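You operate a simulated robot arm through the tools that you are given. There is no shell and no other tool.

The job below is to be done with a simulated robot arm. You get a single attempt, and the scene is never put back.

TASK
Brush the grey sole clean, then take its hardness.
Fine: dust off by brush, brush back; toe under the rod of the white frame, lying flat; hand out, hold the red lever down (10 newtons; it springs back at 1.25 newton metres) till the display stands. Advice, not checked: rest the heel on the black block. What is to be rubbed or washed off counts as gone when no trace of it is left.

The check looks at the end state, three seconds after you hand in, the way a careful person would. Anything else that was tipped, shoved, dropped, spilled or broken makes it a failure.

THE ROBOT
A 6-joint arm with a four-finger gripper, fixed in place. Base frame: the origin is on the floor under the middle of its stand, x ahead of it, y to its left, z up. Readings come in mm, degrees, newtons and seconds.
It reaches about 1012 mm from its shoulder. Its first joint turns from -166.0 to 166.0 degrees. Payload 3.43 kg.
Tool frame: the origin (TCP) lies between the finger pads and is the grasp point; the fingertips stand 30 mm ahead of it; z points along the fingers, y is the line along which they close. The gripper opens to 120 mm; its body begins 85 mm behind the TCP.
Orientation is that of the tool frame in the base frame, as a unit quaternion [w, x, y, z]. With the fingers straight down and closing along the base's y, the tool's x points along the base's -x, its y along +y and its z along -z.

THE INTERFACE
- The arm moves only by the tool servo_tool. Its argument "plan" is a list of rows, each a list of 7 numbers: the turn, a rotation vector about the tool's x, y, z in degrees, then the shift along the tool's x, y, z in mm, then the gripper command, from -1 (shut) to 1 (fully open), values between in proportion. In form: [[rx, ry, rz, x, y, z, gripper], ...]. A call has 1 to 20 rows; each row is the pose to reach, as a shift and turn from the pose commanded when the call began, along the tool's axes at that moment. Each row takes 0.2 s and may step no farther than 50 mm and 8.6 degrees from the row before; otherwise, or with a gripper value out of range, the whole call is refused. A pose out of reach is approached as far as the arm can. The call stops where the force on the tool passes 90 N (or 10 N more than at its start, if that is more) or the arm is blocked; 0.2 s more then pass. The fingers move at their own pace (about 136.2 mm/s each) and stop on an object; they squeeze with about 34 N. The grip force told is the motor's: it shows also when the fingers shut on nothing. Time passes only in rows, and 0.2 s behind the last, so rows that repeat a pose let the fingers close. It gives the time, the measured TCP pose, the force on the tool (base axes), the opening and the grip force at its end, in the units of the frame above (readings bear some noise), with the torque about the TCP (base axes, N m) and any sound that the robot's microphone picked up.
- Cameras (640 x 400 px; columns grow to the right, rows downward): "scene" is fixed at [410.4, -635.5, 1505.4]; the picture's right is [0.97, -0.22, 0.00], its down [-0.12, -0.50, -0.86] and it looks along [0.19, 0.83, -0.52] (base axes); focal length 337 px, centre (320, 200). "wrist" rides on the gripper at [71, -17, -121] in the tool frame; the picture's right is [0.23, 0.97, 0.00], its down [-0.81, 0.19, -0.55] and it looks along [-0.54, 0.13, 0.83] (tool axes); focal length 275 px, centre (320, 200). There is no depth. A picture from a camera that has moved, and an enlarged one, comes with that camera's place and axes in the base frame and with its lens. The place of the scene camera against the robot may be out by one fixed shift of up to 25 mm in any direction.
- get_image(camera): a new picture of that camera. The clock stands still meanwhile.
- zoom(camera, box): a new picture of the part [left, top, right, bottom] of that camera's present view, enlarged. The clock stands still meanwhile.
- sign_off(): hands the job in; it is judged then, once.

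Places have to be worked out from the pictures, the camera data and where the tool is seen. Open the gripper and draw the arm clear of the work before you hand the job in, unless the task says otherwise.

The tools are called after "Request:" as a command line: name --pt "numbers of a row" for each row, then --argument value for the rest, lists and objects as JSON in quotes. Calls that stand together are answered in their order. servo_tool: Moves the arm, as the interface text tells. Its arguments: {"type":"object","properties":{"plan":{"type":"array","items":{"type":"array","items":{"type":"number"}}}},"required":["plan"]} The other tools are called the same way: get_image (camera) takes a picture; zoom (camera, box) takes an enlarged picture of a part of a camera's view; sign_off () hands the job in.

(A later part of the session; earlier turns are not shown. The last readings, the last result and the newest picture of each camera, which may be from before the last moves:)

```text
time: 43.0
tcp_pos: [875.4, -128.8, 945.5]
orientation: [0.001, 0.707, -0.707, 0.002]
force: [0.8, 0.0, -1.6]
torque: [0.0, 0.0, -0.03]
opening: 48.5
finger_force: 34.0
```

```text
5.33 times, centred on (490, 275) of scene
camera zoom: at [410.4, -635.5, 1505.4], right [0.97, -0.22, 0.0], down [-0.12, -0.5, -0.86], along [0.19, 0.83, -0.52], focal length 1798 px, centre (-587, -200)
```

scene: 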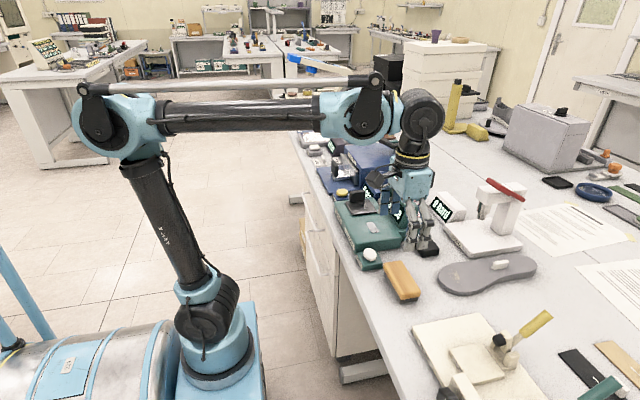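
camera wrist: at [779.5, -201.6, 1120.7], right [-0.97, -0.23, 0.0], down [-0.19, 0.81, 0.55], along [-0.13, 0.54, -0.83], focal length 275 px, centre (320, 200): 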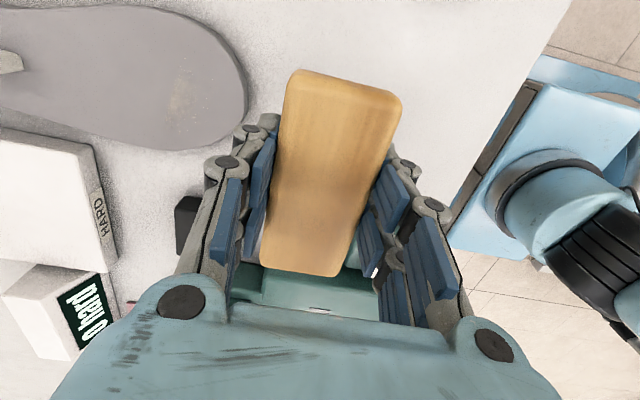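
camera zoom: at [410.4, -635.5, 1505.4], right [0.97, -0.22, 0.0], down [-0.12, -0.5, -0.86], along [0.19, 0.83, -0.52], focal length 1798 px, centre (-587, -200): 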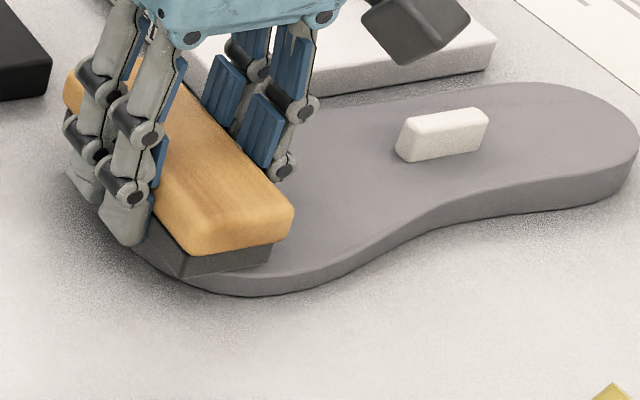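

The sole stayed put on −x strokes, but contact is very light now. I land again at x≈915 and check the force to set the pressure properly.

Request:
servo_tool --pt "0 0 0 0 0 -5 -1" --pt "0 0 0 0 -40 -5 -1" --pt "0 0 0 0 -40 0 -1" --pt "0 0 0 0 -40 0.6 -1"

```text
time: 44.0
tcp_pos: [914.5, -130.8, 946.1]
orientation: [0.001, 0.708, -0.707, 0.002]
force: [-0.9, 0.1, 16.1]
torque: [0.13, -0.54, 0.02]
opening: 48.5
finger_force: 33.8
```

16 N on landing. I stroke −x half-way to see how the force holds.

Request:
servo_tool --pt "0 0 0 0 10 0 -1" --pt "0 0 0 0 20 0 -1"

```text
time: 44.6
tcp_pos: [893.9, -130.2, 945.2]
orientation: [0.0, 0.707, -0.707, 0.0]
force: [19.9, 2.2, 32.7]
torque: [0.27, -1.51, -0.09]
opening: 48.6
finger_force: 33.7
```

Request:
servo_tool --pt "0 0 0 0 10 0 -1" --pt "0 0 0 0 20 0 -1"

Request:
zoom --camera "scene" --box '[430, 240, 550, 310]'

```text
time: 45.2
tcp_pos: [873.8, -131.1, 944.2]
orientation: [-0.002, -0.707, 0.708, -0.001]
force: [16.4, 0.2, 23.9]
torque: [0.14, -1.24, -0.06]
opening: 48.7
finger_force: 34.2
```

```text
5.33 times, centred on (490, 275) of scene
camera zoom: at [410.4, -635.5, 1505.4], right [0.97, -0.22, 0.0], down [-0.12, -0.5, -0.86], along [0.19, 0.83, -0.52], focal length 1798 px, centre (-587, -200)
```

zoom: 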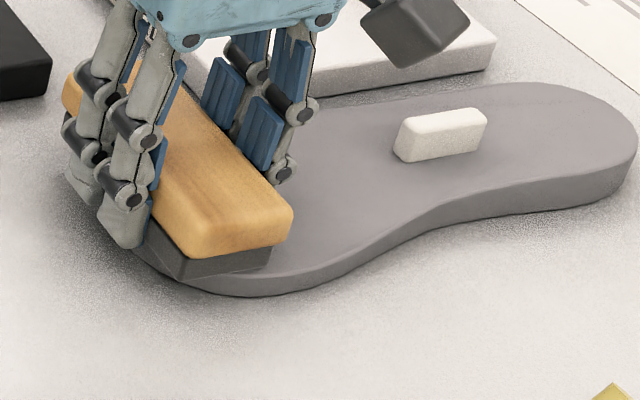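

The sole stays in place while the brush slides with 16–33 N. I repeat −x strokes at this height.

Request:
servo_tool --pt "0 0 0 0 0 -5 -1" --pt "0 0 0 0 -42 -5 -1" --pt "0 0 0 0 -42 0 -1" --pt "0 0 0 0 -32 0 -1" --pt "0 0 0 0 -22 0 -1" --pt "0 0 0 0 -11 0 -1" --pt "0 0 0 0 0 0 -1" --pt "0 0 0 0 0 -5 -1" --pt "0 0 0 0 -42 -5 -1" --pt "0 0 0 0 -42 0 -1" --pt "0 0 0 0 -32 0 -1" --pt "0 0 0 0 -22 0 -1" --pt "0 0 0 0 -11 0 -1" --pt "0 0 0 0 0 0 -1" --pt "0 0 0 0 0 -5 -1" --pt "0 0 0 0 -42 -5 -1" --pt "0 0 0 0 -42 0 -1" --pt "0 0 0 0 -28 0 -1" --pt "0 0 0 0 -14 0 -1" --pt "0 0 0 0 0 0 -1"

Request:
servo_tool --pt "0 0 0 0 0 -15 -1" --pt "0 0 0 0 20 -40 -1" --pt "0 0 0 0 60 -55 -1" --pt "0 0 0 0 105 -55 -1" --pt "0 0 0 0 105 -55 -1"

Request:
zoom --camera "scene" --box '[430, 240, 550, 310]'

Request:
zoom --camera "wrist" --box '[40, 0, 280, 170]'

```text
time: 49.4
tcp_pos: [873.6, -130.0, 945.1]
orientation: [0.002, 0.707, -0.707, 0.001]
force: [13.3, 2.0, 21.8]
torque: [0.13, -1.1, -0.01]
opening: 48.6
finger_force: 34.7
```

```text
time: 50.6
tcp_pos: [770.4, -131.8, 999.1]
orientation: [-0.002, -0.706, 0.708, -0.001]
force: [-1.0, -0.1, 0.1]
torque: [0.03, 0.0, 0.03]
opening: 48.5
finger_force: 33.9
```

```text
5.33 times, centred on (490, 275) of scene
camera zoom: at [410.4, -635.5, 1505.4], right [0.97, -0.22, 0.0], down [-0.12, -0.5, -0.86], along [0.19, 0.83, -0.52], focal length 1798 px, centre (-587, -200)
```

zoom: 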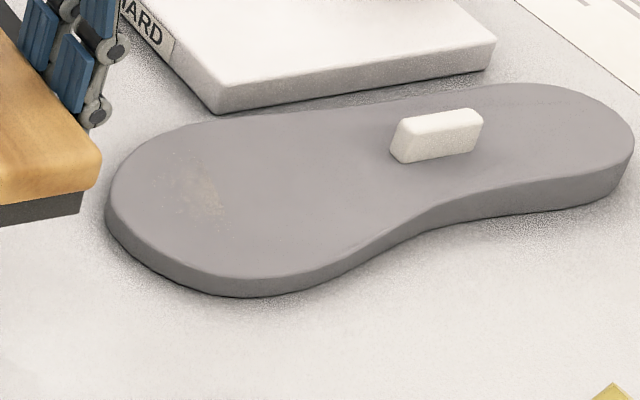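

```text
2.35 times, centred on (160, 85) of wrist
camera zoom: at [786.9, -203.4, 1120.2], right [-0.97, -0.23, 0.0], down [-0.19, 0.81, 0.55], along [-0.13, 0.54, -0.83], focal length 648 px, centre (696, 471)
```

zoom: 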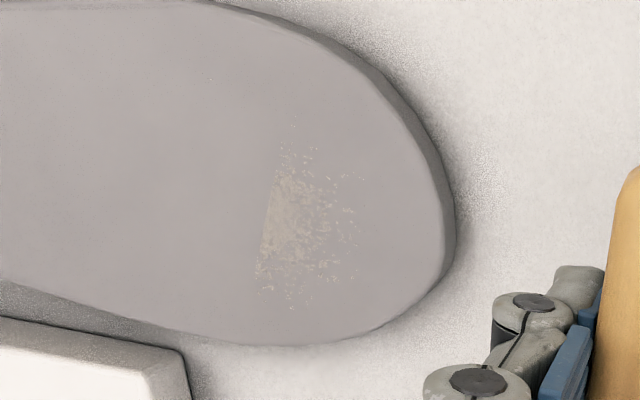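

The dust is fading only slowly, and the sole is stable with −x strokes. I continue with several more, pressing slightly harder.

Request:
servo_tool --pt "0 0 0 0 -40 0 -1" --pt "0 0 0 0 -85 10 -1" --pt "0 0 0 0 -125 35 -1" --pt "0 0 0 0 -147 50 -1" --pt "0 0 0 0 -147 55.5 -1" --pt "0 0 0 0 -133 55.5 -1" --pt "0 0 0 0 -119 55.5 -1" --pt "0 0 0 0 -103 55.5 -1" --pt "0 0 0 0 -120 50 -1" --pt "0 0 0 0 -147 50 -1" --pt "0 0 0 0 -147 55.5 -1" --pt "0 0 0 0 -133 55.5 -1" --pt "0 0 0 0 -119 55.5 -1" --pt "0 0 0 0 -103 55.5 -1" --pt "0 0 0 0 -120 50 -1" --pt "0 0 0 0 -147 50 -1" --pt "0 0 0 0 -147 55.5 -1" --pt "0 0 0 0 -133 55.5 -1" --pt "0 0 0 0 -119 55.5 -1" --pt "0 0 0 0 -103 55.5 -1"

Request:
servo_tool --pt "0 0 0 0 -17 -5.5 -1" --pt "0 0 0 0 -44 -5.5 -1" --pt "0 0 0 0 -44 0 -1" --pt "0 0 0 0 -30 0 -1" --pt "0 0 0 0 -15 0 -1" --pt "0 0 0 0 0 0 -1" --pt "0 0 0 0 -17 -5.5 -1" --pt "0 0 0 0 -44 -5.5 -1" --pt "0 0 0 0 -44 0 -1" --pt "0 0 0 0 -30 0 -1" --pt "0 0 0 0 -15 0 -1" --pt "0 0 0 0 0 0 -1" --pt "0 0 0 0 -17 -5.5 -1" --pt "0 0 0 0 -44 -5.5 -1" --pt "0 0 0 0 -44 0 -1" --pt "0 0 0 0 -30 0 -1" --pt "0 0 0 0 -15 0 -1" --pt "0 0 0 0 0 0 -1"

Request:
zoom --camera "scene" --box '[430, 240, 550, 310]'

```text
time: 54.8
tcp_pos: [872.6, -129.1, 944.4]
orientation: [0.001, 0.707, -0.707, 0.001]
force: [26.1, 0.4, 49.1]
torque: [0.32, -2.21, -0.15]
opening: 48.7
finger_force: 34.2
```

```text
time: 58.6
tcp_pos: [873.5, -128.9, 945.1]
orientation: [0.002, 0.708, -0.707, 0.002]
force: [33.2, 3.9, 60.3]
torque: [0.36, -2.66, -0.01]
opening: 48.9
finger_force: 33.7
```

```text
5.33 times, centred on (490, 275) of scene
camera zoom: at [410.4, -635.5, 1505.4], right [0.97, -0.22, 0.0], down [-0.12, -0.5, -0.86], along [0.19, 0.83, -0.52], focal length 1798 px, centre (-587, -200)
```

zoom: 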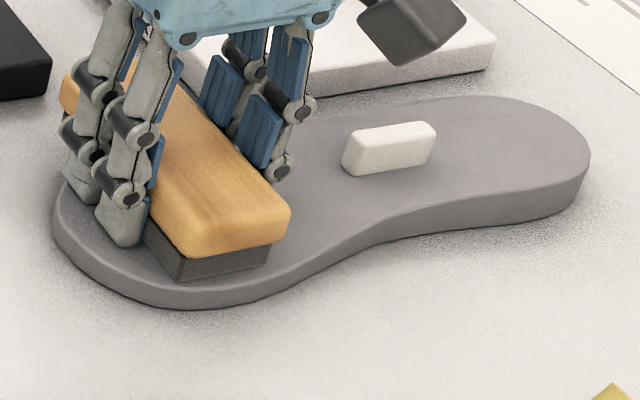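

Pressing got strong (60 N) and dragged the sole back ~25 mm toward −x. I lift to look at the dust.

Request:
servo_tool --pt "0 0 0 0 0 -15 -1" --pt "0 0 0 0 20 -40 -1" --pt "0 0 0 0 60 -55 -1" --pt "0 0 0 0 105 -55 -1" --pt "0 0 0 0 105 -55 -1"

Request:
zoom --camera "scene" --box '[430, 240, 550, 310]'

Request:
zoom --camera "wrist" --box '[60, 0, 300, 170]'

```text
time: 59.8
tcp_pos: [767.5, -132.4, 999.6]
orientation: [-0.001, -0.707, 0.708, -0.002]
force: [-0.1, 0.8, -0.7]
torque: [0.02, -0.01, -0.03]
opening: 48.6
finger_force: 34.0
```

```text
5.33 times, centred on (490, 275) of scene
camera zoom: at [410.4, -635.5, 1505.4], right [0.97, -0.22, 0.0], down [-0.12, -0.5, -0.86], along [0.19, 0.83, -0.52], focal length 1798 px, centre (-587, -200)
```

zoom: 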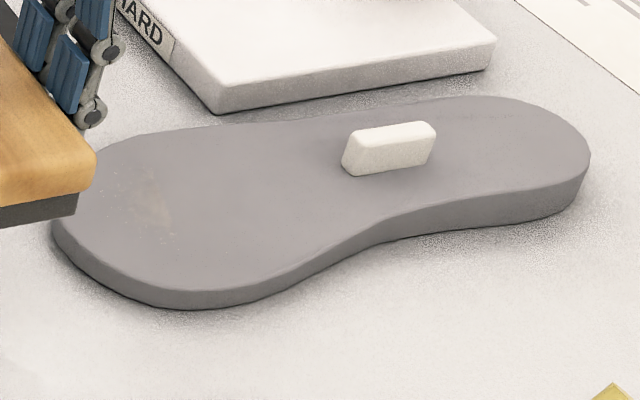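

```text
2.35 times, centred on (180, 85) of wrist
camera zoom: at [785.0, -202.8, 1119.6], right [-0.97, -0.23, 0.0], down [-0.19, 0.81, 0.55], along [-0.13, 0.54, -0.83], focal length 648 px, centre (649, 471)
```

zoom: 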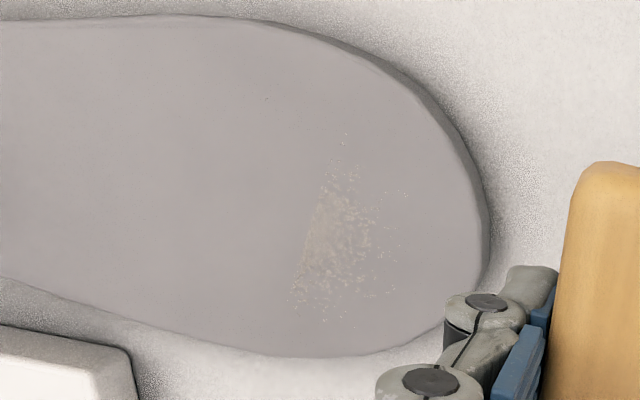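

The dust has faded a lot (centre now x≈872). I continue −x strokes from x≈895 to 852 with slightly less pressure.

Request:
servo_tool --pt "0 0 0 0 -40 0 -1" --pt "0 0 0 0 -85 10 -1" --pt "0 0 0 0 -120 35 -1" --pt "0 0 0 0 -128 50 -1" --pt "0 0 0 0 -128 54.7 -1" --pt "0 0 0 0 -113 54.7 -1" --pt "0 0 0 0 -98 54.7 -1" --pt "0 0 0 0 -84 54.7 -1" --pt "0 0 0 0 -100 50 -1" --pt "0 0 0 0 -128 50 -1" --pt "0 0 0 0 -128 54.7 -1" --pt "0 0 0 0 -113 54.7 -1" --pt "0 0 0 0 -98 54.7 -1" --pt "0 0 0 0 -84 54.7 -1" --pt "0 0 0 0 -100 50 -1" --pt "0 0 0 0 -128 50 -1" --pt "0 0 0 0 -128 54.7 -1" --pt "0 0 0 0 -113 54.7 -1" --pt "0 0 0 0 -98 54.7 -1" --pt "0 0 0 0 -84 54.7 -1"

Request:
zoom --camera "scene" --box '[430, 240, 550, 310]'

```text
time: 64.0
tcp_pos: [849.6, -129.5, 944.9]
orientation: [0.001, 0.707, -0.707, 0.001]
force: [21.7, 2.5, 38.9]
torque: [0.19, -1.77, 0.01]
opening: 48.7
finger_force: 34.2
```

```text
5.33 times, centred on (490, 275) of scene
camera zoom: at [410.4, -635.5, 1505.4], right [0.97, -0.22, 0.0], down [-0.12, -0.5, -0.86], along [0.19, 0.83, -0.52], focal length 1798 px, centre (-587, -200)
```

zoom: 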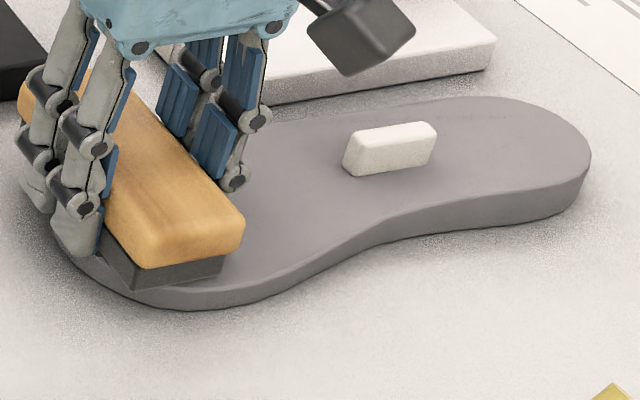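

39 N and the sole holds still. Three more strokes, then look.

Request:
servo_tool --pt "0 0 0 0 -17 -5 -1" --pt "0 0 0 0 -44 -5 -1" --pt "0 0 0 0 -44 0 -1" --pt "0 0 0 0 -30 0 -1" --pt "0 0 0 0 -15 0 -1" --pt "0 0 0 0 0 0 -1" --pt "0 0 0 0 -17 -5 -1" --pt "0 0 0 0 -44 -5 -1" --pt "0 0 0 0 -44 0 -1" --pt "0 0 0 0 -30 0 -1" --pt "0 0 0 0 -15 0 -1" --pt "0 0 0 0 0 0 -1" --pt "0 0 0 0 -17 -5 -1" --pt "0 0 0 0 -44 -5 -1" --pt "0 0 0 0 -44 0 -1" --pt "0 0 0 0 -30 0 -1" --pt "0 0 0 0 -15 0 -1" --pt "0 0 0 0 0 0 -1"

Request:
servo_tool --pt "0 0 0 0 0 -15 -1" --pt "0 0 0 0 20 -40 -1" --pt "0 0 0 0 60 -55 -1" --pt "0 0 0 0 85 -55 -1" --pt "0 0 0 0 85 -55 -1"

Request:
zoom --camera "scene" --box '[430, 240, 550, 310]'

Request:
zoom --camera "wrist" --box '[60, 0, 300, 170]'

```text
time: 67.8
tcp_pos: [851.9, -128.8, 944.3]
orientation: [0.002, 0.707, -0.707, 0.001]
force: [17.9, 1.8, 30.5]
torque: [0.12, -1.45, 0.05]
opening: 48.6
finger_force: 33.7
```

```text
time: 69.0
tcp_pos: [768.0, -130.3, 999.9]
orientation: [-0.001, -0.706, 0.708, -0.001]
force: [-0.4, 0.4, -0.1]
torque: [-0.01, 0.02, 0.03]
opening: 48.7
finger_force: 34.0
```

```text
5.33 times, centred on (490, 275) of scene
camera zoom: at [410.4, -635.5, 1505.4], right [0.97, -0.22, 0.0], down [-0.12, -0.5, -0.86], along [0.19, 0.83, -0.52], focal length 1798 px, centre (-587, -200)
```

zoom: 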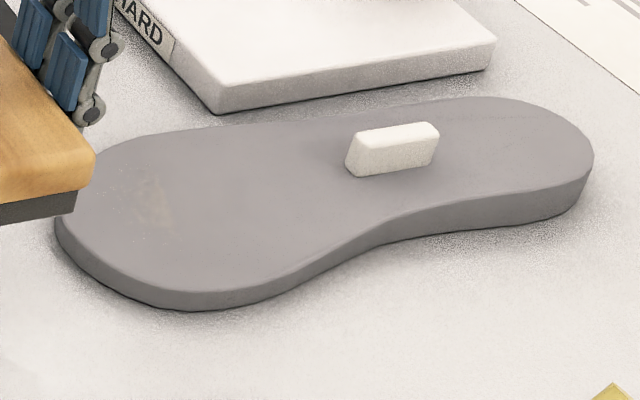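

```text
2.35 times, centred on (180, 85) of wrist
camera zoom: at [784.8, -202.1, 1120.3], right [-0.97, -0.23, 0.0], down [-0.19, 0.81, 0.55], along [-0.13, 0.54, -0.83], focal length 648 px, centre (649, 471)
```

zoom: 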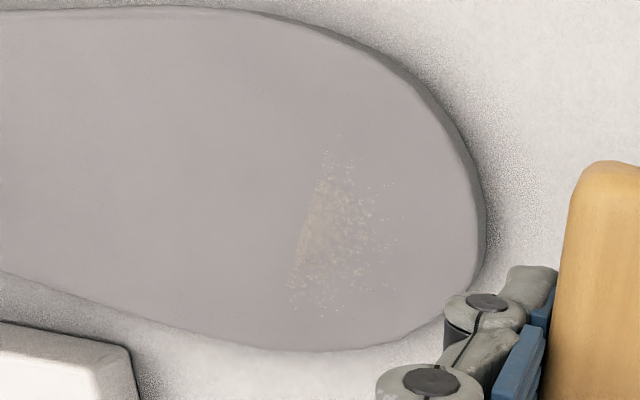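

It keeps fading slowly. I try back-and-forth strokes in contact (twice the rubbing per call) over x 855–895 at the same depth, watching for drift.

Request:
servo_tool --pt "0 0 0 0 -40 0 -1" --pt "0 0 0 0 -85 15 -1" --pt "0 0 0 0 -126 45 -1" --pt "0 0 0 0 -126 55.2 -1" --pt "0 0 0 0 -112 55.2 -1" --pt "0 0 0 0 -98 55.2 -1" --pt "0 0 0 0 -86 55.2 -1" --pt "0 0 0 0 -98 55.2 -1" --pt "0 0 0 0 -112 55.2 -1" --pt "0 0 0 0 -126 55.2 -1" --pt "0 0 0 0 -112 55.2 -1" --pt "0 0 0 0 -98 55.2 -1" --pt "0 0 0 0 -86 55.2 -1" --pt "0 0 0 0 -98 55.2 -1" --pt "0 0 0 0 -112 55.2 -1" --pt "0 0 0 0 -126 55.2 -1" --pt "0 0 0 0 -112 55.2 -1" --pt "0 0 0 0 -98 55.2 -1" --pt "0 0 0 0 -86 55.2 -1"

Request:
zoom --camera "scene" --box '[430, 240, 550, 310]'

```text
refused: row 3 steps farther than a row can; nothing moved
```

```text
5.33 times, centred on (490, 275) of scene
camera zoom: at [410.4, -635.5, 1505.4], right [0.97, -0.22, 0.0], down [-0.12, -0.5, -0.86], along [0.19, 0.83, -0.52], focal length 1798 px, centre (-587, -200)
```

zoom: 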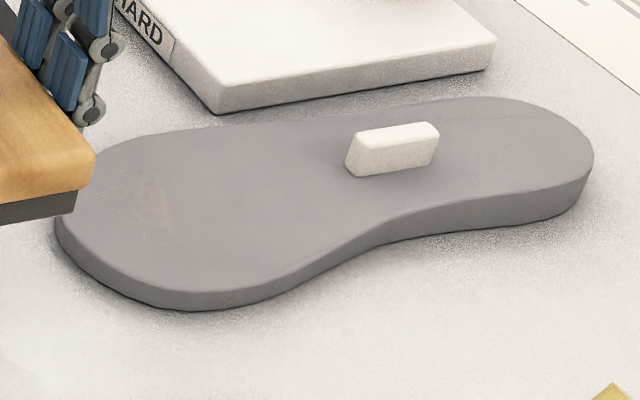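

One row stepped too far (over 50 mm); I fix the approach rows and repeat.

Request:
servo_tool --pt "0 0 0 0 -42 5 -1" --pt "0 0 0 0 -85 15 -1" --pt "0 0 0 0 -115 35 -1" --pt "0 0 0 0 -126 50 -1" --pt "0 0 0 0 -126 55.2 -1" --pt "0 0 0 0 -112 55.2 -1" --pt "0 0 0 0 -98 55.2 -1" --pt "0 0 0 0 -86 55.2 -1" --pt "0 0 0 0 -98 55.2 -1" --pt "0 0 0 0 -112 55.2 -1" --pt "0 0 0 0 -126 55.2 -1" --pt "0 0 0 0 -112 55.2 -1" --pt "0 0 0 0 -98 55.2 -1" --pt "0 0 0 0 -86 55.2 -1" --pt "0 0 0 0 -98 55.2 -1" --pt "0 0 0 0 -112 55.2 -1" --pt "0 0 0 0 -126 55.2 -1" --pt "0 0 0 0 -112 55.2 -1" --pt "0 0 0 0 -98 55.2 -1" --pt "0 0 0 0 -86 55.2 -1"

Request:
zoom --camera "scene" --box '[430, 240, 550, 310]'

```text
time: 73.2
tcp_pos: [852.6, -131.0, 944.6]
orientation: [-0.001, -0.707, 0.708, -0.002]
force: [3.7, 0.9, 6.6]
torque: [0.03, -0.36, 0.01]
opening: 48.5
finger_force: 34.1
```

```text
5.33 times, centred on (490, 275) of scene
camera zoom: at [410.4, -635.5, 1505.4], right [0.97, -0.22, 0.0], down [-0.12, -0.5, -0.86], along [0.19, 0.83, -0.52], focal length 1798 px, centre (-587, -200)
```

zoom: 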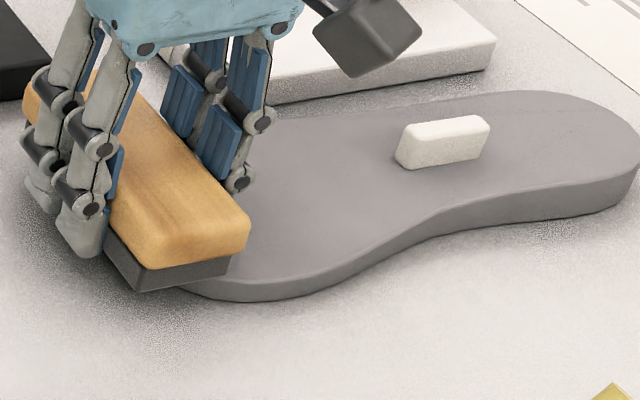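

+x strokes drag the sole (≈23 mm). I lift and look at the dust state.

Request:
servo_tool --pt "0 0 0 0 0 -15 -1" --pt "0 0 0 0 20 -40 -1" --pt "0 0 0 0 60 -55 -1" --pt "0 0 0 0 85 -55 -1" --pt "0 0 0 0 85 -55 -1"

Request:
zoom --camera "scene" --box '[430, 240, 550, 310]'

Request:
zoom --camera "wrist" --box '[40, 0, 280, 170]'

```text
time: 74.4
tcp_pos: [768.1, -130.8, 998.7]
orientation: [-0.001, -0.706, 0.708, -0.002]
force: [-1.2, 0.2, -1.7]
torque: [-0.01, 0.03, 0.02]
opening: 48.4
finger_force: 33.8
```

```text
5.33 times, centred on (490, 275) of scene
camera zoom: at [410.4, -635.5, 1505.4], right [0.97, -0.22, 0.0], down [-0.12, -0.5, -0.86], along [0.19, 0.83, -0.52], focal length 1798 px, centre (-587, -200)
```

zoom: 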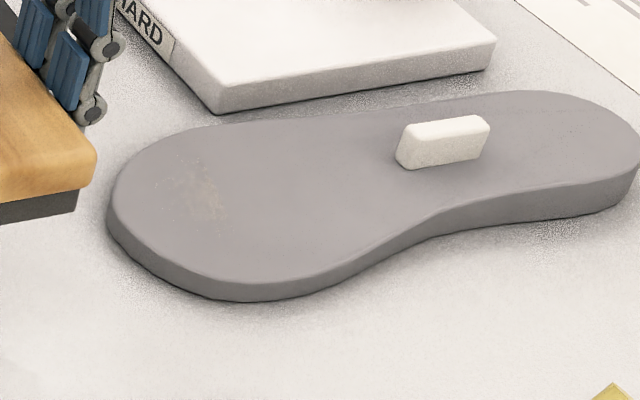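

```text
2.35 times, centred on (160, 85) of wrist
camera zoom: at [785.5, -201.8, 1120.4], right [-0.97, -0.23, 0.0], down [-0.19, 0.81, 0.55], along [-0.13, 0.54, -0.83], focal length 648 px, centre (696, 471)
```

zoom: 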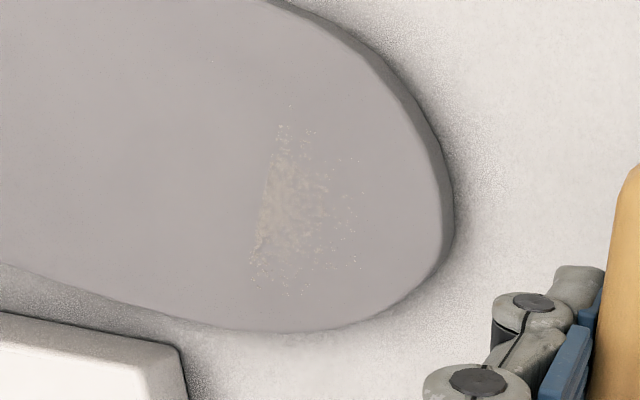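

Still fading. The dust centre is now at x≈900; I do −x-only strokes again from 918 to 873 with firm pressure.

Request:
servo_tool --pt "0 0 0 0 -45 0 -1" --pt "0 0 0 0 -90 5 -1" --pt "0 0 0 0 -130 30 -1" --pt "0 0 0 0 -150 50 -1" --pt "0 0 0 0 -150 55.3 -1" --pt "0 0 0 0 -135 55.3 -1" --pt "0 0 0 0 -120 55.3 -1" --pt "0 0 0 0 -105 55.3 -1" --pt "0 0 0 0 -122 50 -1" --pt "0 0 0 0 -150 50 -1" --pt "0 0 0 0 -150 55.3 -1" --pt "0 0 0 0 -135 55.3 -1" --pt "0 0 0 0 -120 55.3 -1" --pt "0 0 0 0 -105 55.3 -1" --pt "0 0 0 0 -122 50 -1" --pt "0 0 0 0 -150 50 -1" --pt "0 0 0 0 -150 55.3 -1" --pt "0 0 0 0 -135 55.3 -1" --pt "0 0 0 0 -120 55.3 -1" --pt "0 0 0 0 -105 55.3 -1"

Request:
servo_tool --pt "0 0 0 0 -17 -5.5 -1" --pt "0 0 0 0 -45 -5.5 -1" --pt "0 0 0 0 -45 0 -1" --pt "0 0 0 0 -30 0 -1" --pt "0 0 0 0 -15 0 -1" --pt "0 0 0 0 0 0 -1" --pt "0 0 0 0 -17 -5.5 -1" --pt "0 0 0 0 -45 -5.5 -1" --pt "0 0 0 0 -45 0 -1" --pt "0 0 0 0 -30 0 -1" --pt "0 0 0 0 -15 0 -1" --pt "0 0 0 0 0 0 -1" --pt "0 0 0 0 -17 -5.5 -1" --pt "0 0 0 0 -45 -5.5 -1" --pt "0 0 0 0 -45 0 -1" --pt "0 0 0 0 -30 0 -1" --pt "0 0 0 0 -15 0 -1" --pt "0 0 0 0 0 0 -1"

Request:
zoom --camera "scene" --box '[430, 240, 550, 310]'

```text
time: 78.6
tcp_pos: [871.6, -130.4, 944.2]
orientation: [-0.001, -0.707, 0.707, -0.002]
force: [24.1, 2.6, 40.5]
torque: [0.13, -1.93, 0.09]
opening: 48.9
finger_force: 33.4
```

```text
time: 82.4
tcp_pos: [871.3, -130.2, 944.3]
orientation: [0.001, 0.707, -0.707, 0.001]
force: [19.2, 1.4, 34.4]
torque: [0.04, -1.56, 0.02]
opening: 48.6
finger_force: 33.5
```

```text
5.33 times, centred on (490, 275) of scene
camera zoom: at [410.4, -635.5, 1505.4], right [0.97, -0.22, 0.0], down [-0.12, -0.5, -0.86], along [0.19, 0.83, -0.52], focal length 1798 px, centre (-587, -200)
```

zoom: 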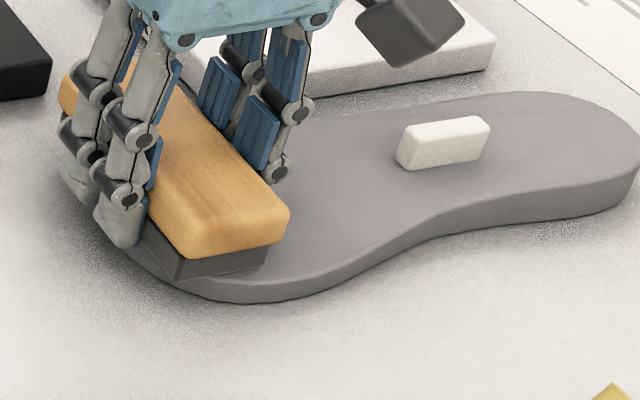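

The sole stays still. Another three strokes, then I lift to look.

Request:
servo_tool --pt "0 0 0 0 -17 -5.5 -1" --pt "0 0 0 0 -45 -5.5 -1" --pt "0 0 0 0 -45 0 -1" --pt "0 0 0 0 -30 0 -1" --pt "0 0 0 0 -15 0 -1" --pt "0 0 0 0 0 0 -1" --pt "0 0 0 0 -17 -5.5 -1" --pt "0 0 0 0 -45 -5.5 -1" --pt "0 0 0 0 -45 0 -1" --pt "0 0 0 0 -30 0 -1" --pt "0 0 0 0 -15 0 -1" --pt "0 0 0 0 0 0 -1" --pt "0 0 0 0 -17 -5.5 -1" --pt "0 0 0 0 -45 -5.5 -1" --pt "0 0 0 0 -45 0 -1" --pt "0 0 0 0 -30 0 -1" --pt "0 0 0 0 -15 0 -1" --pt "0 0 0 0 0 0 -1"

Request:
servo_tool --pt "0 0 0 0 0 -15 -1" --pt "0 0 0 0 20 -40 -1" --pt "0 0 0 0 60 -55 -1" --pt "0 0 0 0 105 -55 -1" --pt "0 0 0 0 105 -55 -1"

Request:
zoom --camera "scene" --box '[430, 240, 550, 310]'

Request:
zoom --camera "wrist" --box '[40, 0, 280, 170]'

```text
time: 86.2
tcp_pos: [872.2, -129.9, 944.4]
orientation: [-0.001, -0.707, 0.707, 0.0]
force: [19.3, 2.7, 32.0]
torque: [0.06, -1.56, 0.05]
opening: 48.4
finger_force: 33.8
```

```text
time: 87.4
tcp_pos: [767.8, -130.2, 999.0]
orientation: [-0.002, -0.707, 0.708, -0.002]
force: [0.2, 0.1, -0.5]
torque: [0.02, -0.01, -0.01]
opening: 48.6
finger_force: 34.3
```

```text
5.33 times, centred on (490, 275) of scene
camera zoom: at [410.4, -635.5, 1505.4], right [0.97, -0.22, 0.0], down [-0.12, -0.5, -0.86], along [0.19, 0.83, -0.52], focal length 1798 px, centre (-587, -200)
```

zoom: 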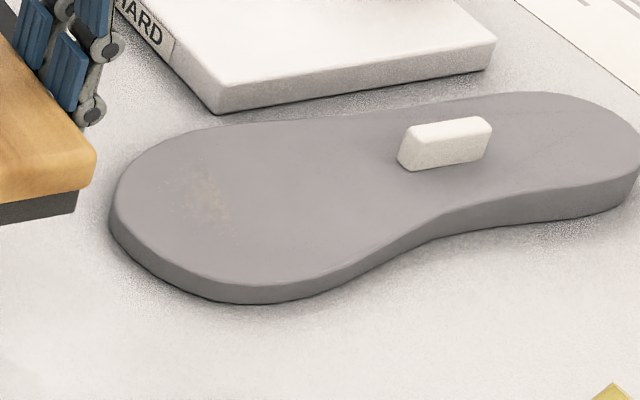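

```text
2.35 times, centred on (160, 85) of wrist
camera zoom: at [784.7, -202.5, 1120.6], right [-0.97, -0.23, 0.0], down [-0.19, 0.81, 0.55], along [-0.13, 0.54, -0.83], focal length 648 px, centre (696, 471)
```

zoom: 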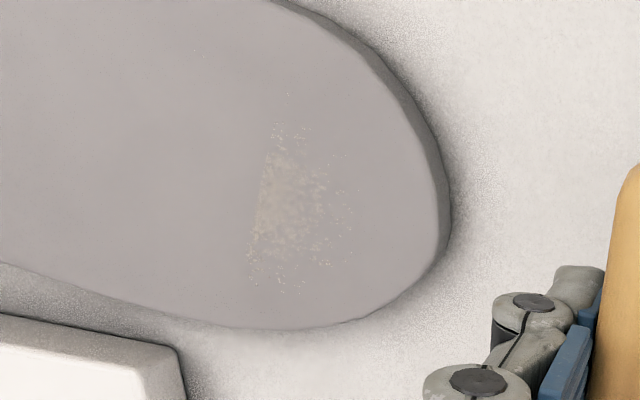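

Fading has nearly stopped, and the torque shows the load sits ~36 mm off-centre: the fingertips, not the bristles, are touching the sole (tips were at table level when I gripped). I put the brush back at its home spot to re-grip it higher.

Request:
servo_tool --pt "0 0 0 -3 20 0 -1" --pt "0 0 0 -7.5 48 10 -1" --pt "0 0 0 -7.5 48 40 -1" --pt "0 0 0 -7.5 48 58 -1" --pt "0 0 0 -7.5 48 64 -1" --pt "0 0 0 -7.5 48 64 -1"

Request:
zoom --camera "scene" --box '[350, 220, 470, 320]'

```text
time: 88.8
tcp_pos: [719.1, -122.4, 935.5]
orientation: [-0.001, -0.706, 0.708, -0.001]
force: [0.6, -0.4, -1.5]
torque: [0.01, 0.03, 0.0]
opening: 48.7
finger_force: 34.0
```

```text
4.00 times, centred on (410, 270) of scene
camera zoom: at [410.4, -635.5, 1505.4], right [0.97, -0.22, 0.0], down [-0.12, -0.5, -0.86], along [0.19, 0.83, -0.52], focal length 1349 px, centre (-40, -80)
```

zoom: 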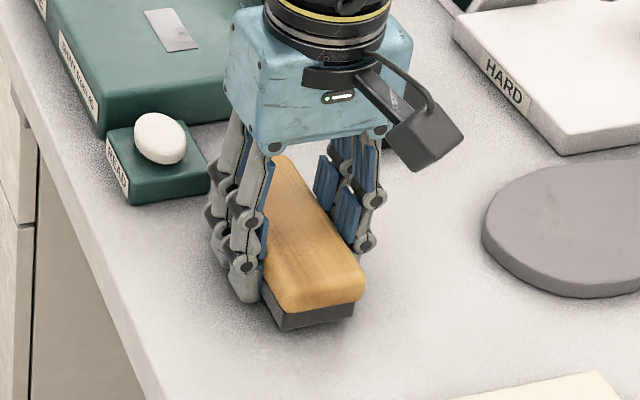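

About 6 mm above home height. I lower gently until I feel the table.

Request:
servo_tool --pt "0 0 0 0 0 2 -1" --pt "0 0 0 0 0 4 -1" --pt "0 0 0 0 0 4 -1"

```text
time: 89.6
tcp_pos: [719.8, -122.0, 931.1]
orientation: [0.002, 0.708, -0.706, 0.001]
force: [-0.5, -0.6, -1.3]
torque: [-0.05, -0.01, -0.01]
opening: 48.2
finger_force: 34.1
```

Request:
servo_tool --pt "0 0 0 0 0 1 -1" --pt "0 0 0 0 0 1.5 -1" --pt "0 0 0 0 0 1.5 -1"

```text
time: 90.4
tcp_pos: [720.4, -123.1, 929.7]
orientation: [-0.001, -0.707, 0.707, -0.001]
force: [1.0, 0.6, -1.1]
torque: [-0.01, 0.01, 0.03]
opening: 48.3
finger_force: 33.8
```

At home height again with practically no gap. I open the fingers a little, rise 11 mm, and re-grip the brush higher.

Request:
servo_tool --pt "0 0 0 0 0 0 -0.1" --pt "0 0 0 0 0 0 0.2" --pt "0 0 0 0 0 0 0.2" --pt "0 0 0 0 0 -6 0.2" --pt "0 0 0 0 0 -11 0.2" --pt "0 0 0 0 0 -11 0.2"

Request:
zoom --camera "scene" --box '[350, 220, 470, 320]'

Request:
get_image --camera "wrist"

```text
time: 91.8
tcp_pos: [720.4, -122.4, 940.1]
orientation: [0.002, 0.707, -0.707, 0.001]
force: [-0.2, 0.9, -0.7]
torque: [0.03, 0.05, 0.0]
opening: 71.8
finger_force: 0.0
```

```text
4.00 times, centred on (410, 270) of scene
camera zoom: at [410.4, -635.5, 1505.4], right [0.97, -0.22, 0.0], down [-0.12, -0.5, -0.86], along [0.19, 0.83, -0.52], focal length 1349 px, centre (-40, -80)
```

zoom: 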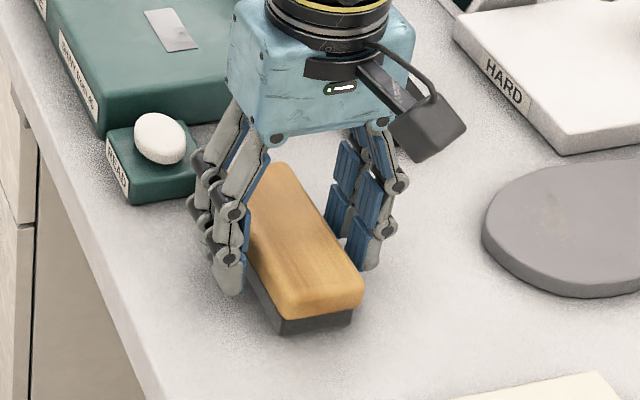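

```text
taken
camera wrist: at [737.5, -194.9, 1061.7], right [-0.97, -0.23, 0.0], down [-0.19, 0.81, 0.55], along [-0.13, 0.54, -0.83], focal length 275 px, centre (320, 200)
```

wrist: 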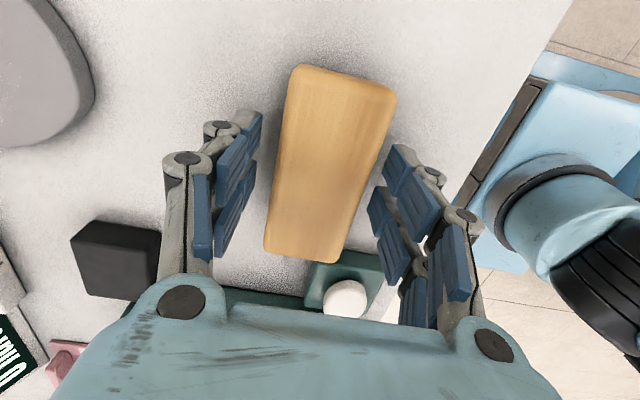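

The brush stands flat at home. I close the fingers at this higher grip and lift a little.

Request:
servo_tool --pt "0 0 0 0 0 0 0.0" --pt "0 0 0 0 0 0 -0.15" --pt "0 0 0 0 0 0 -0.3" --pt "0 0 0 0 0 0 -0.6" --pt "0 0 0 0 0 0 -1" --pt "0 0 0 0 0 0 -1" --pt "0 0 0 0 0 0 -1"

Request:
zoom --camera "scene" --box '[350, 220, 470, 320]'

```text
time: 93.4
tcp_pos: [719.8, -122.7, 940.2]
orientation: [0.001, 0.708, -0.707, 0.002]
force: [0.9, 0.3, 3.7]
torque: [-0.09, -0.03, 0.01]
opening: 48.7
finger_force: 33.9
```

```text
4.00 times, centred on (410, 270) of scene
camera zoom: at [410.4, -635.5, 1505.4], right [0.97, -0.22, 0.0], down [-0.12, -0.5, -0.86], along [0.19, 0.83, -0.52], focal length 1349 px, centre (-40, -80)
```

zoom: 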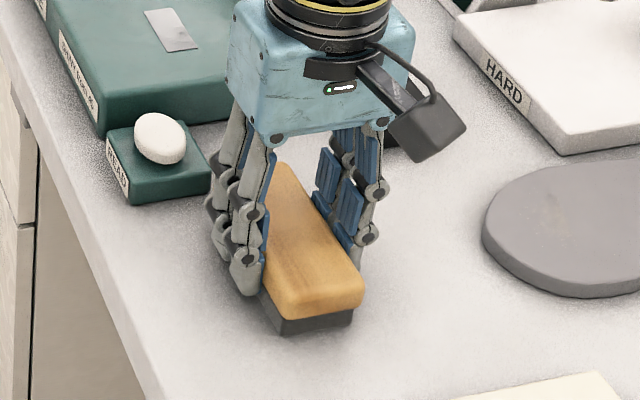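

Re-gripped 10 mm higher (resting on the table at 940.2). I lift and carry it back over the dust and feel for contact near z≈957.

Request:
servo_tool --pt "0 0 0 0 0 -20 -1" --pt "0 0 0 0 0 -55 -1" --pt "0 0 0 3 -40 -60 -1" --pt "0 0 0 6 -85 -60 -1" --pt "0 0 0 9 -130 -60 -1" --pt "0 0 0 9 -170 -55 -1" --pt "0 0 0 9 -187 -35 -1" --pt "0 0 0 9 -187 -22 -1" --pt "0 0 0 9 -187 -19 -1" --pt "0 0 0 9 -187 -19 -1"

Request:
zoom --camera "scene" --box '[430, 240, 550, 310]'

```text
time: 95.6
tcp_pos: [907.4, -130.4, 959.2]
orientation: [-0.002, -0.707, 0.707, -0.001]
force: [-0.2, -0.3, -1.1]
torque: [0.02, -0.01, 0.0]
opening: 48.7
finger_force: 34.1
```

```text
5.33 times, centred on (490, 275) of scene
camera zoom: at [410.4, -635.5, 1505.4], right [0.97, -0.22, 0.0], down [-0.12, -0.5, -0.86], along [0.19, 0.83, -0.52], focal length 1798 px, centre (-587, -200)
```

zoom: 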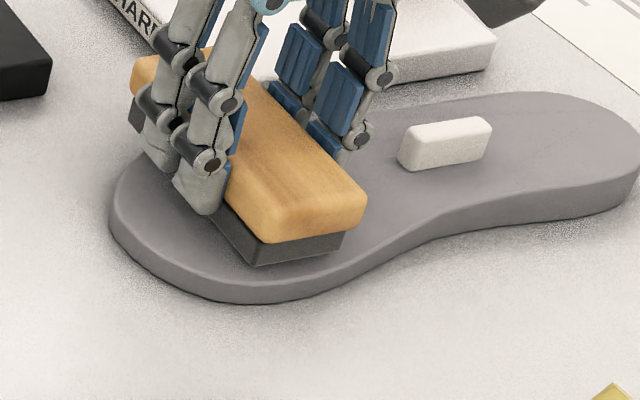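

No contact yet; lowering 2 mm.

Request:
servo_tool --pt "0 0 0 0 0 1 -1" --pt "0 0 0 0 0 2 -1" --pt "0 0 0 0 0 2 -1"

```text
time: 96.4
tcp_pos: [906.5, -131.8, 957.3]
orientation: [0.0, -0.707, 0.707, -0.001]
force: [-0.4, -0.2, -1.6]
torque: [-0.03, 0.02, 0.02]
opening: 48.9
finger_force: 33.6
```

Request:
servo_tool --pt "0 0 0 0 0 1 -1" --pt "0 0 0 0 0 1.5 -1" --pt "0 0 0 0 0 1.5 -1"

```text
time: 97.2
tcp_pos: [906.1, -131.6, 955.9]
orientation: [0.001, 0.707, -0.707, 0.001]
force: [3.8, 0.5, 11.1]
torque: [-0.01, -0.42, 0.06]
opening: 48.7
finger_force: 33.6
```

Bristle contact now: 11 N at z≈956, load ~19 mm toward the +x edge, so it's slightly tilted. I add 1° of tilt correction and stroke −x.

Request:
servo_tool --pt "1.0 0 0 0 0 0 -1" --pt "1.0 0 0 0 0 0.5 -1" --pt "1.0 0 0 0 0 0.5 -1"

```text
time: 98.0
tcp_pos: [907.3, -132.5, 955.7]
orientation: [0.005, -0.707, 0.707, -0.007]
force: [-3.7, -1.2, 11.1]
torque: [-0.08, -0.16, -0.04]
opening: 48.8
finger_force: 34.1
```

Load still at the +x edge. I tilt 2° more and see how the load moves.

Request:
servo_tool --pt "1.0 0 0 0 0 0 -1" --pt "2.0 0 0 0 0 0 -1" --pt "2.0 0 0 0 0 0 -1"

Request:
zoom --camera "scene" --box '[440, 250, 500, 300]'

```text
time: 98.8
tcp_pos: [906.7, -132.2, 957.3]
orientation: [-0.019, 0.707, -0.706, 0.02]
force: [-9.3, 1.9, 13.9]
torque: [-0.2, 0.69, -0.18]
opening: 48.7
finger_force: 33.9
```

```text
8.00 times, centred on (470, 275) of scene
camera zoom: at [410.4, -635.5, 1505.4], right [0.97, -0.22, 0.0], down [-0.12, -0.5, -0.86], along [0.19, 0.83, -0.52], focal length 2697 px, centre (-880, -400)
```

zoom: 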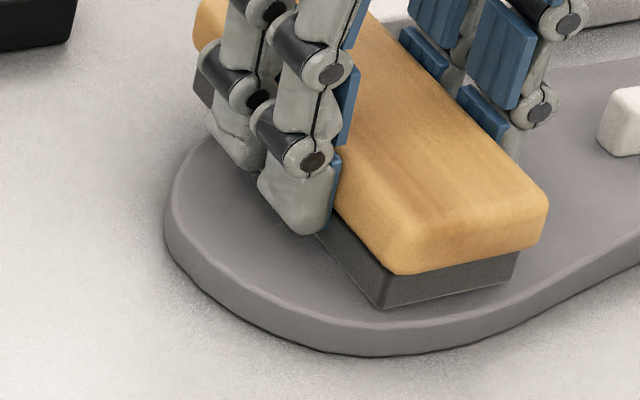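

The load moved to the −x edge, so level is about 2°. I take back 1° and then stroke −x.

Request:
servo_tool --pt "-1.0 0 0 0 0 0 -1" --pt "-1.0 0 0 0 12 0 -1" --pt "-1.0 0 0 0 24 0 -1"

Request:
zoom --camera "scene" --box '[430, 240, 550, 310]'

```text
time: 99.6
tcp_pos: [883.0, -132.2, 955.2]
orientation: [0.012, -0.707, 0.707, -0.014]
force: [15.7, 1.2, 27.2]
torque: [-0.08, -0.52, -0.01]
opening: 49.0
finger_force: 33.9
```

```text
5.33 times, centred on (490, 275) of scene
camera zoom: at [410.4, -635.5, 1505.4], right [0.97, -0.22, 0.0], down [-0.12, -0.5, -0.86], along [0.19, 0.83, -0.52], focal length 1798 px, centre (-587, -200)
```

zoom: 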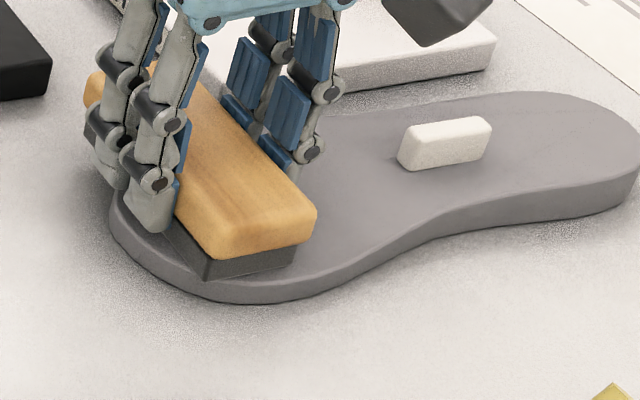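

Now the load is centred under the brush (27 N, sole still). I repeat −x strokes from x≈912 to 872, compensating for the 2° tilt.

Request:
servo_tool --pt "0 0 0 0 11 -0.38 -1" --pt "0 0 0 0 0 -5 -1" --pt "0 0 0 0 -29 -4 -1" --pt "0 0 0 0 -29 1.0 -1" --pt "0 0 0 0 -15 0.5 -1" --pt "0 0 0 0 -2 0.1 -1" --pt "0 0 0 0 11 -0.38 -1" --pt "0 0 0 0 0 -5 -1" --pt "0 0 0 0 -29 -4 -1" --pt "0 0 0 0 -29 1.0 -1" --pt "0 0 0 0 -15 0.5 -1" --pt "0 0 0 0 -2 0.1 -1" --pt "0 0 0 0 11 -0.38 -1" --pt "0 0 0 0 0 -5 -1" --pt "0 0 0 0 -29 -4 -1" --pt "0 0 0 0 -29 1.0 -1" --pt "0 0 0 0 -15 0.5 -1" --pt "0 0 0 0 -2 0.1 -1" --pt "0 0 0 0 11 -0.38 -1"

Request:
servo_tool --pt "0 0 0 0 0 -15 -1" --pt "0 0 0 0 20 -40 -1" --pt "0 0 0 0 60 -55 -1" --pt "0 0 0 0 102 -58 -1" --pt "0 0 0 0 102 -58 -1"

Request:
zoom --camera "scene" --box '[430, 240, 550, 310]'

Request:
zoom --camera "wrist" --box '[40, 0, 280, 170]'

```text
time: 103.6
tcp_pos: [872.6, -132.5, 952.9]
orientation: [0.011, -0.707, 0.707, -0.013]
force: [0.7, 0.2, -0.7]
torque: [-0.03, 0.01, 0.0]
opening: 48.8
finger_force: 34.0
```

```text
time: 104.8
tcp_pos: [767.6, -132.7, 1008.5]
orientation: [-0.011, 0.707, -0.707, 0.014]
force: [-0.1, -0.6, -0.9]
torque: [-0.02, 0.01, 0.0]
opening: 48.9
finger_force: 34.2
```

```text
5.33 times, centred on (490, 275) of scene
camera zoom: at [410.4, -635.5, 1505.4], right [0.97, -0.22, 0.0], down [-0.12, -0.5, -0.86], along [0.19, 0.83, -0.52], focal length 1798 px, centre (-587, -200)
```

zoom: 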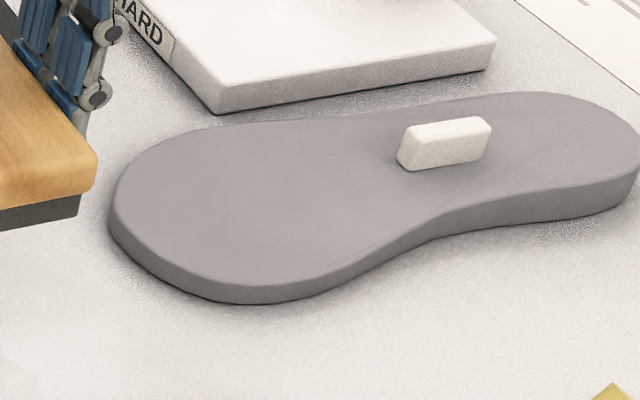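

```text
2.35 times, centred on (160, 85) of wrist
camera zoom: at [779.9, -204.0, 1130.1], right [-0.97, -0.23, -0.03], down [-0.21, 0.81, 0.54], along [-0.1, 0.54, -0.84], focal length 648 px, centre (696, 471)
```

zoom: 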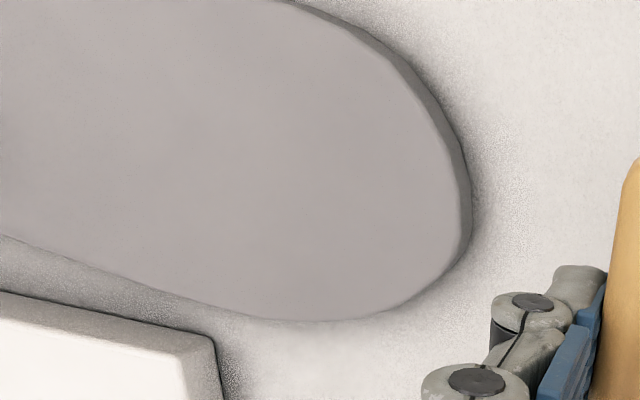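

The dust is gone in both views. Let me zoom closer to be sure no trace is left.

Request:
zoom --camera "scene" --box '[445, 258, 505, 298]'

Request:
zoom --camera "wrist" --box '[90, 20, 220, 120]'

Request:
get_image --camera "wrist"

```text
10.00 times, centred on (475, 278) of scene
camera zoom: at [410.4, -635.5, 1505.4], right [0.97, -0.22, 0.0], down [-0.12, -0.5, -0.86], along [0.19, 0.83, -0.52], focal length 3371 px, centre (-1230, -580)
```

zoom: 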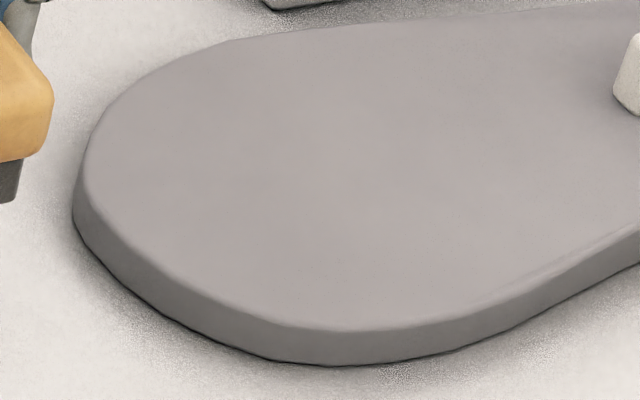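

```text
4.00 times, centred on (155, 70) of wrist
camera zoom: at [779.9, -204.0, 1130.1], right [-0.97, -0.23, -0.03], down [-0.21, 0.81, 0.54], along [-0.1, 0.54, -0.84], focal length 1101 px, centre (980, 720)
```

zoom: 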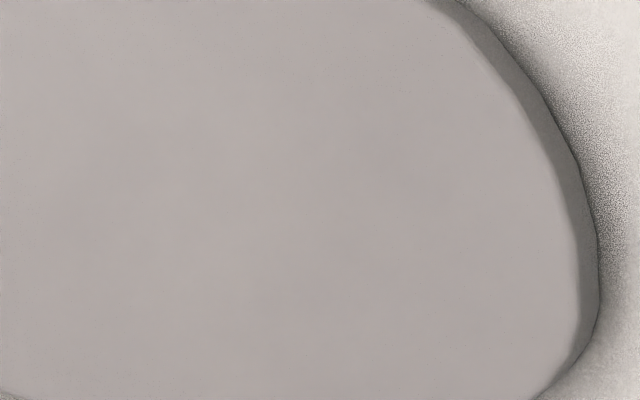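

```text
taken
camera wrist: at [779.9, -204.0, 1130.1], right [-0.97, -0.23, -0.03], down [-0.21, 0.81, 0.54], along [-0.1, 0.54, -0.84], focal length 275 px, centre (320, 200)
```

wrist: 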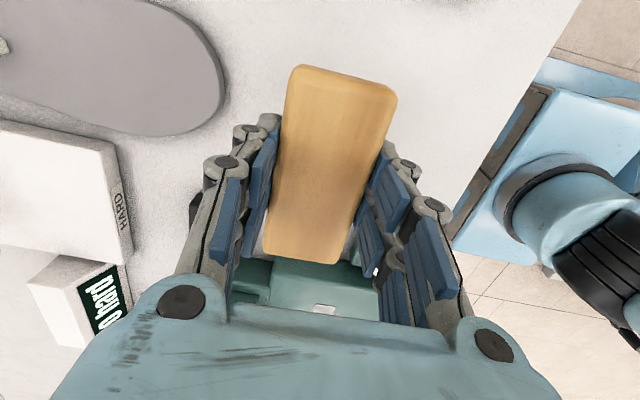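

The sole's toe is clean. Now I return the brush: level the hand, go over the home spot (719.8, −122.7) and descend to just above the table.

Request:
servo_tool --pt "-1 0 0 -4 20 -0.7 -1" --pt "-2 0 0 -10 48 -1.7 -1" --pt "-2 0 0 -10 49 28.3 -1" --pt "-2 0 0 -10 49.9 53.3 -1" --pt "-2 0 0 -10 50.2 61.8 -1" --pt "-2 0 0 -10 50.2 61.8 -1"

Request:
zoom --camera "scene" --box '[350, 220, 470, 320]'

```text
time: 106.2
tcp_pos: [721.0, -122.0, 944.1]
orientation: [-0.002, -0.707, 0.707, -0.001]
force: [-0.9, 0.0, -2.1]
torque: [0.01, -0.02, 0.05]
opening: 48.7
finger_force: 34.1
```

```text
4.00 times, centred on (410, 270) of scene
camera zoom: at [410.4, -635.5, 1505.4], right [0.97, -0.22, 0.0], down [-0.12, -0.5, -0.86], along [0.19, 0.83, -0.52], focal length 1349 px, centre (-40, -80)
```

zoom: 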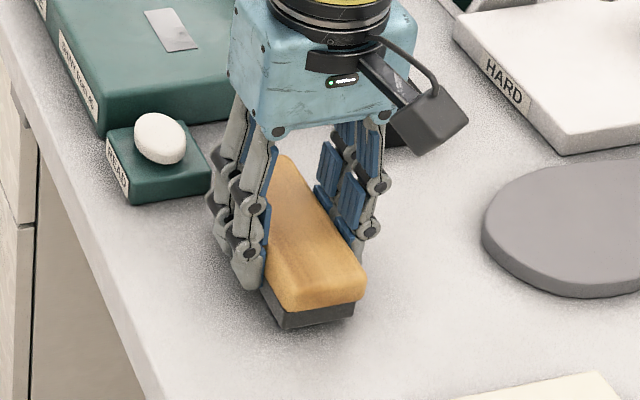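

Request:
servo_tool --pt "0 0 0 0 0 2 -1" --pt "0 0 0 0 0 3.5 -1" --pt "0 0 0 0 0 3.5 -1"

```text
time: 107.0
tcp_pos: [719.6, -122.1, 941.9]
orientation: [0.002, 0.707, -0.707, 0.001]
force: [-0.4, 0.2, -0.7]
torque: [-0.01, 0.03, 0.01]
opening: 48.9
finger_force: 34.0
```

No contact yet at 942; I keep lowering in small steps.

Request:
servo_tool --pt "0 0 0 0 0 1 -1" --pt "0 0 0 0 0 2 -1" --pt "0 0 0 0 0 2 -1"

```text
time: 107.8
tcp_pos: [720.4, -122.4, 940.1]
orientation: [0.001, 0.707, -0.707, 0.001]
force: [-0.5, -0.7, 0.0]
torque: [0.02, 0.0, -0.01]
opening: 48.8
finger_force: 34.2
```

Request:
servo_tool --pt "0 0 0 0 0 0.8 -1" --pt "0 0 0 0 0 1.5 -1" --pt "0 0 0 0 0 1.5 -1"

```text
time: 108.6
tcp_pos: [719.9, -121.9, 937.9]
orientation: [0.001, -0.707, 0.707, -0.002]
force: [5.7, -1.4, 27.2]
torque: [-0.07, -0.23, -0.01]
opening: 48.8
finger_force: 33.9
```

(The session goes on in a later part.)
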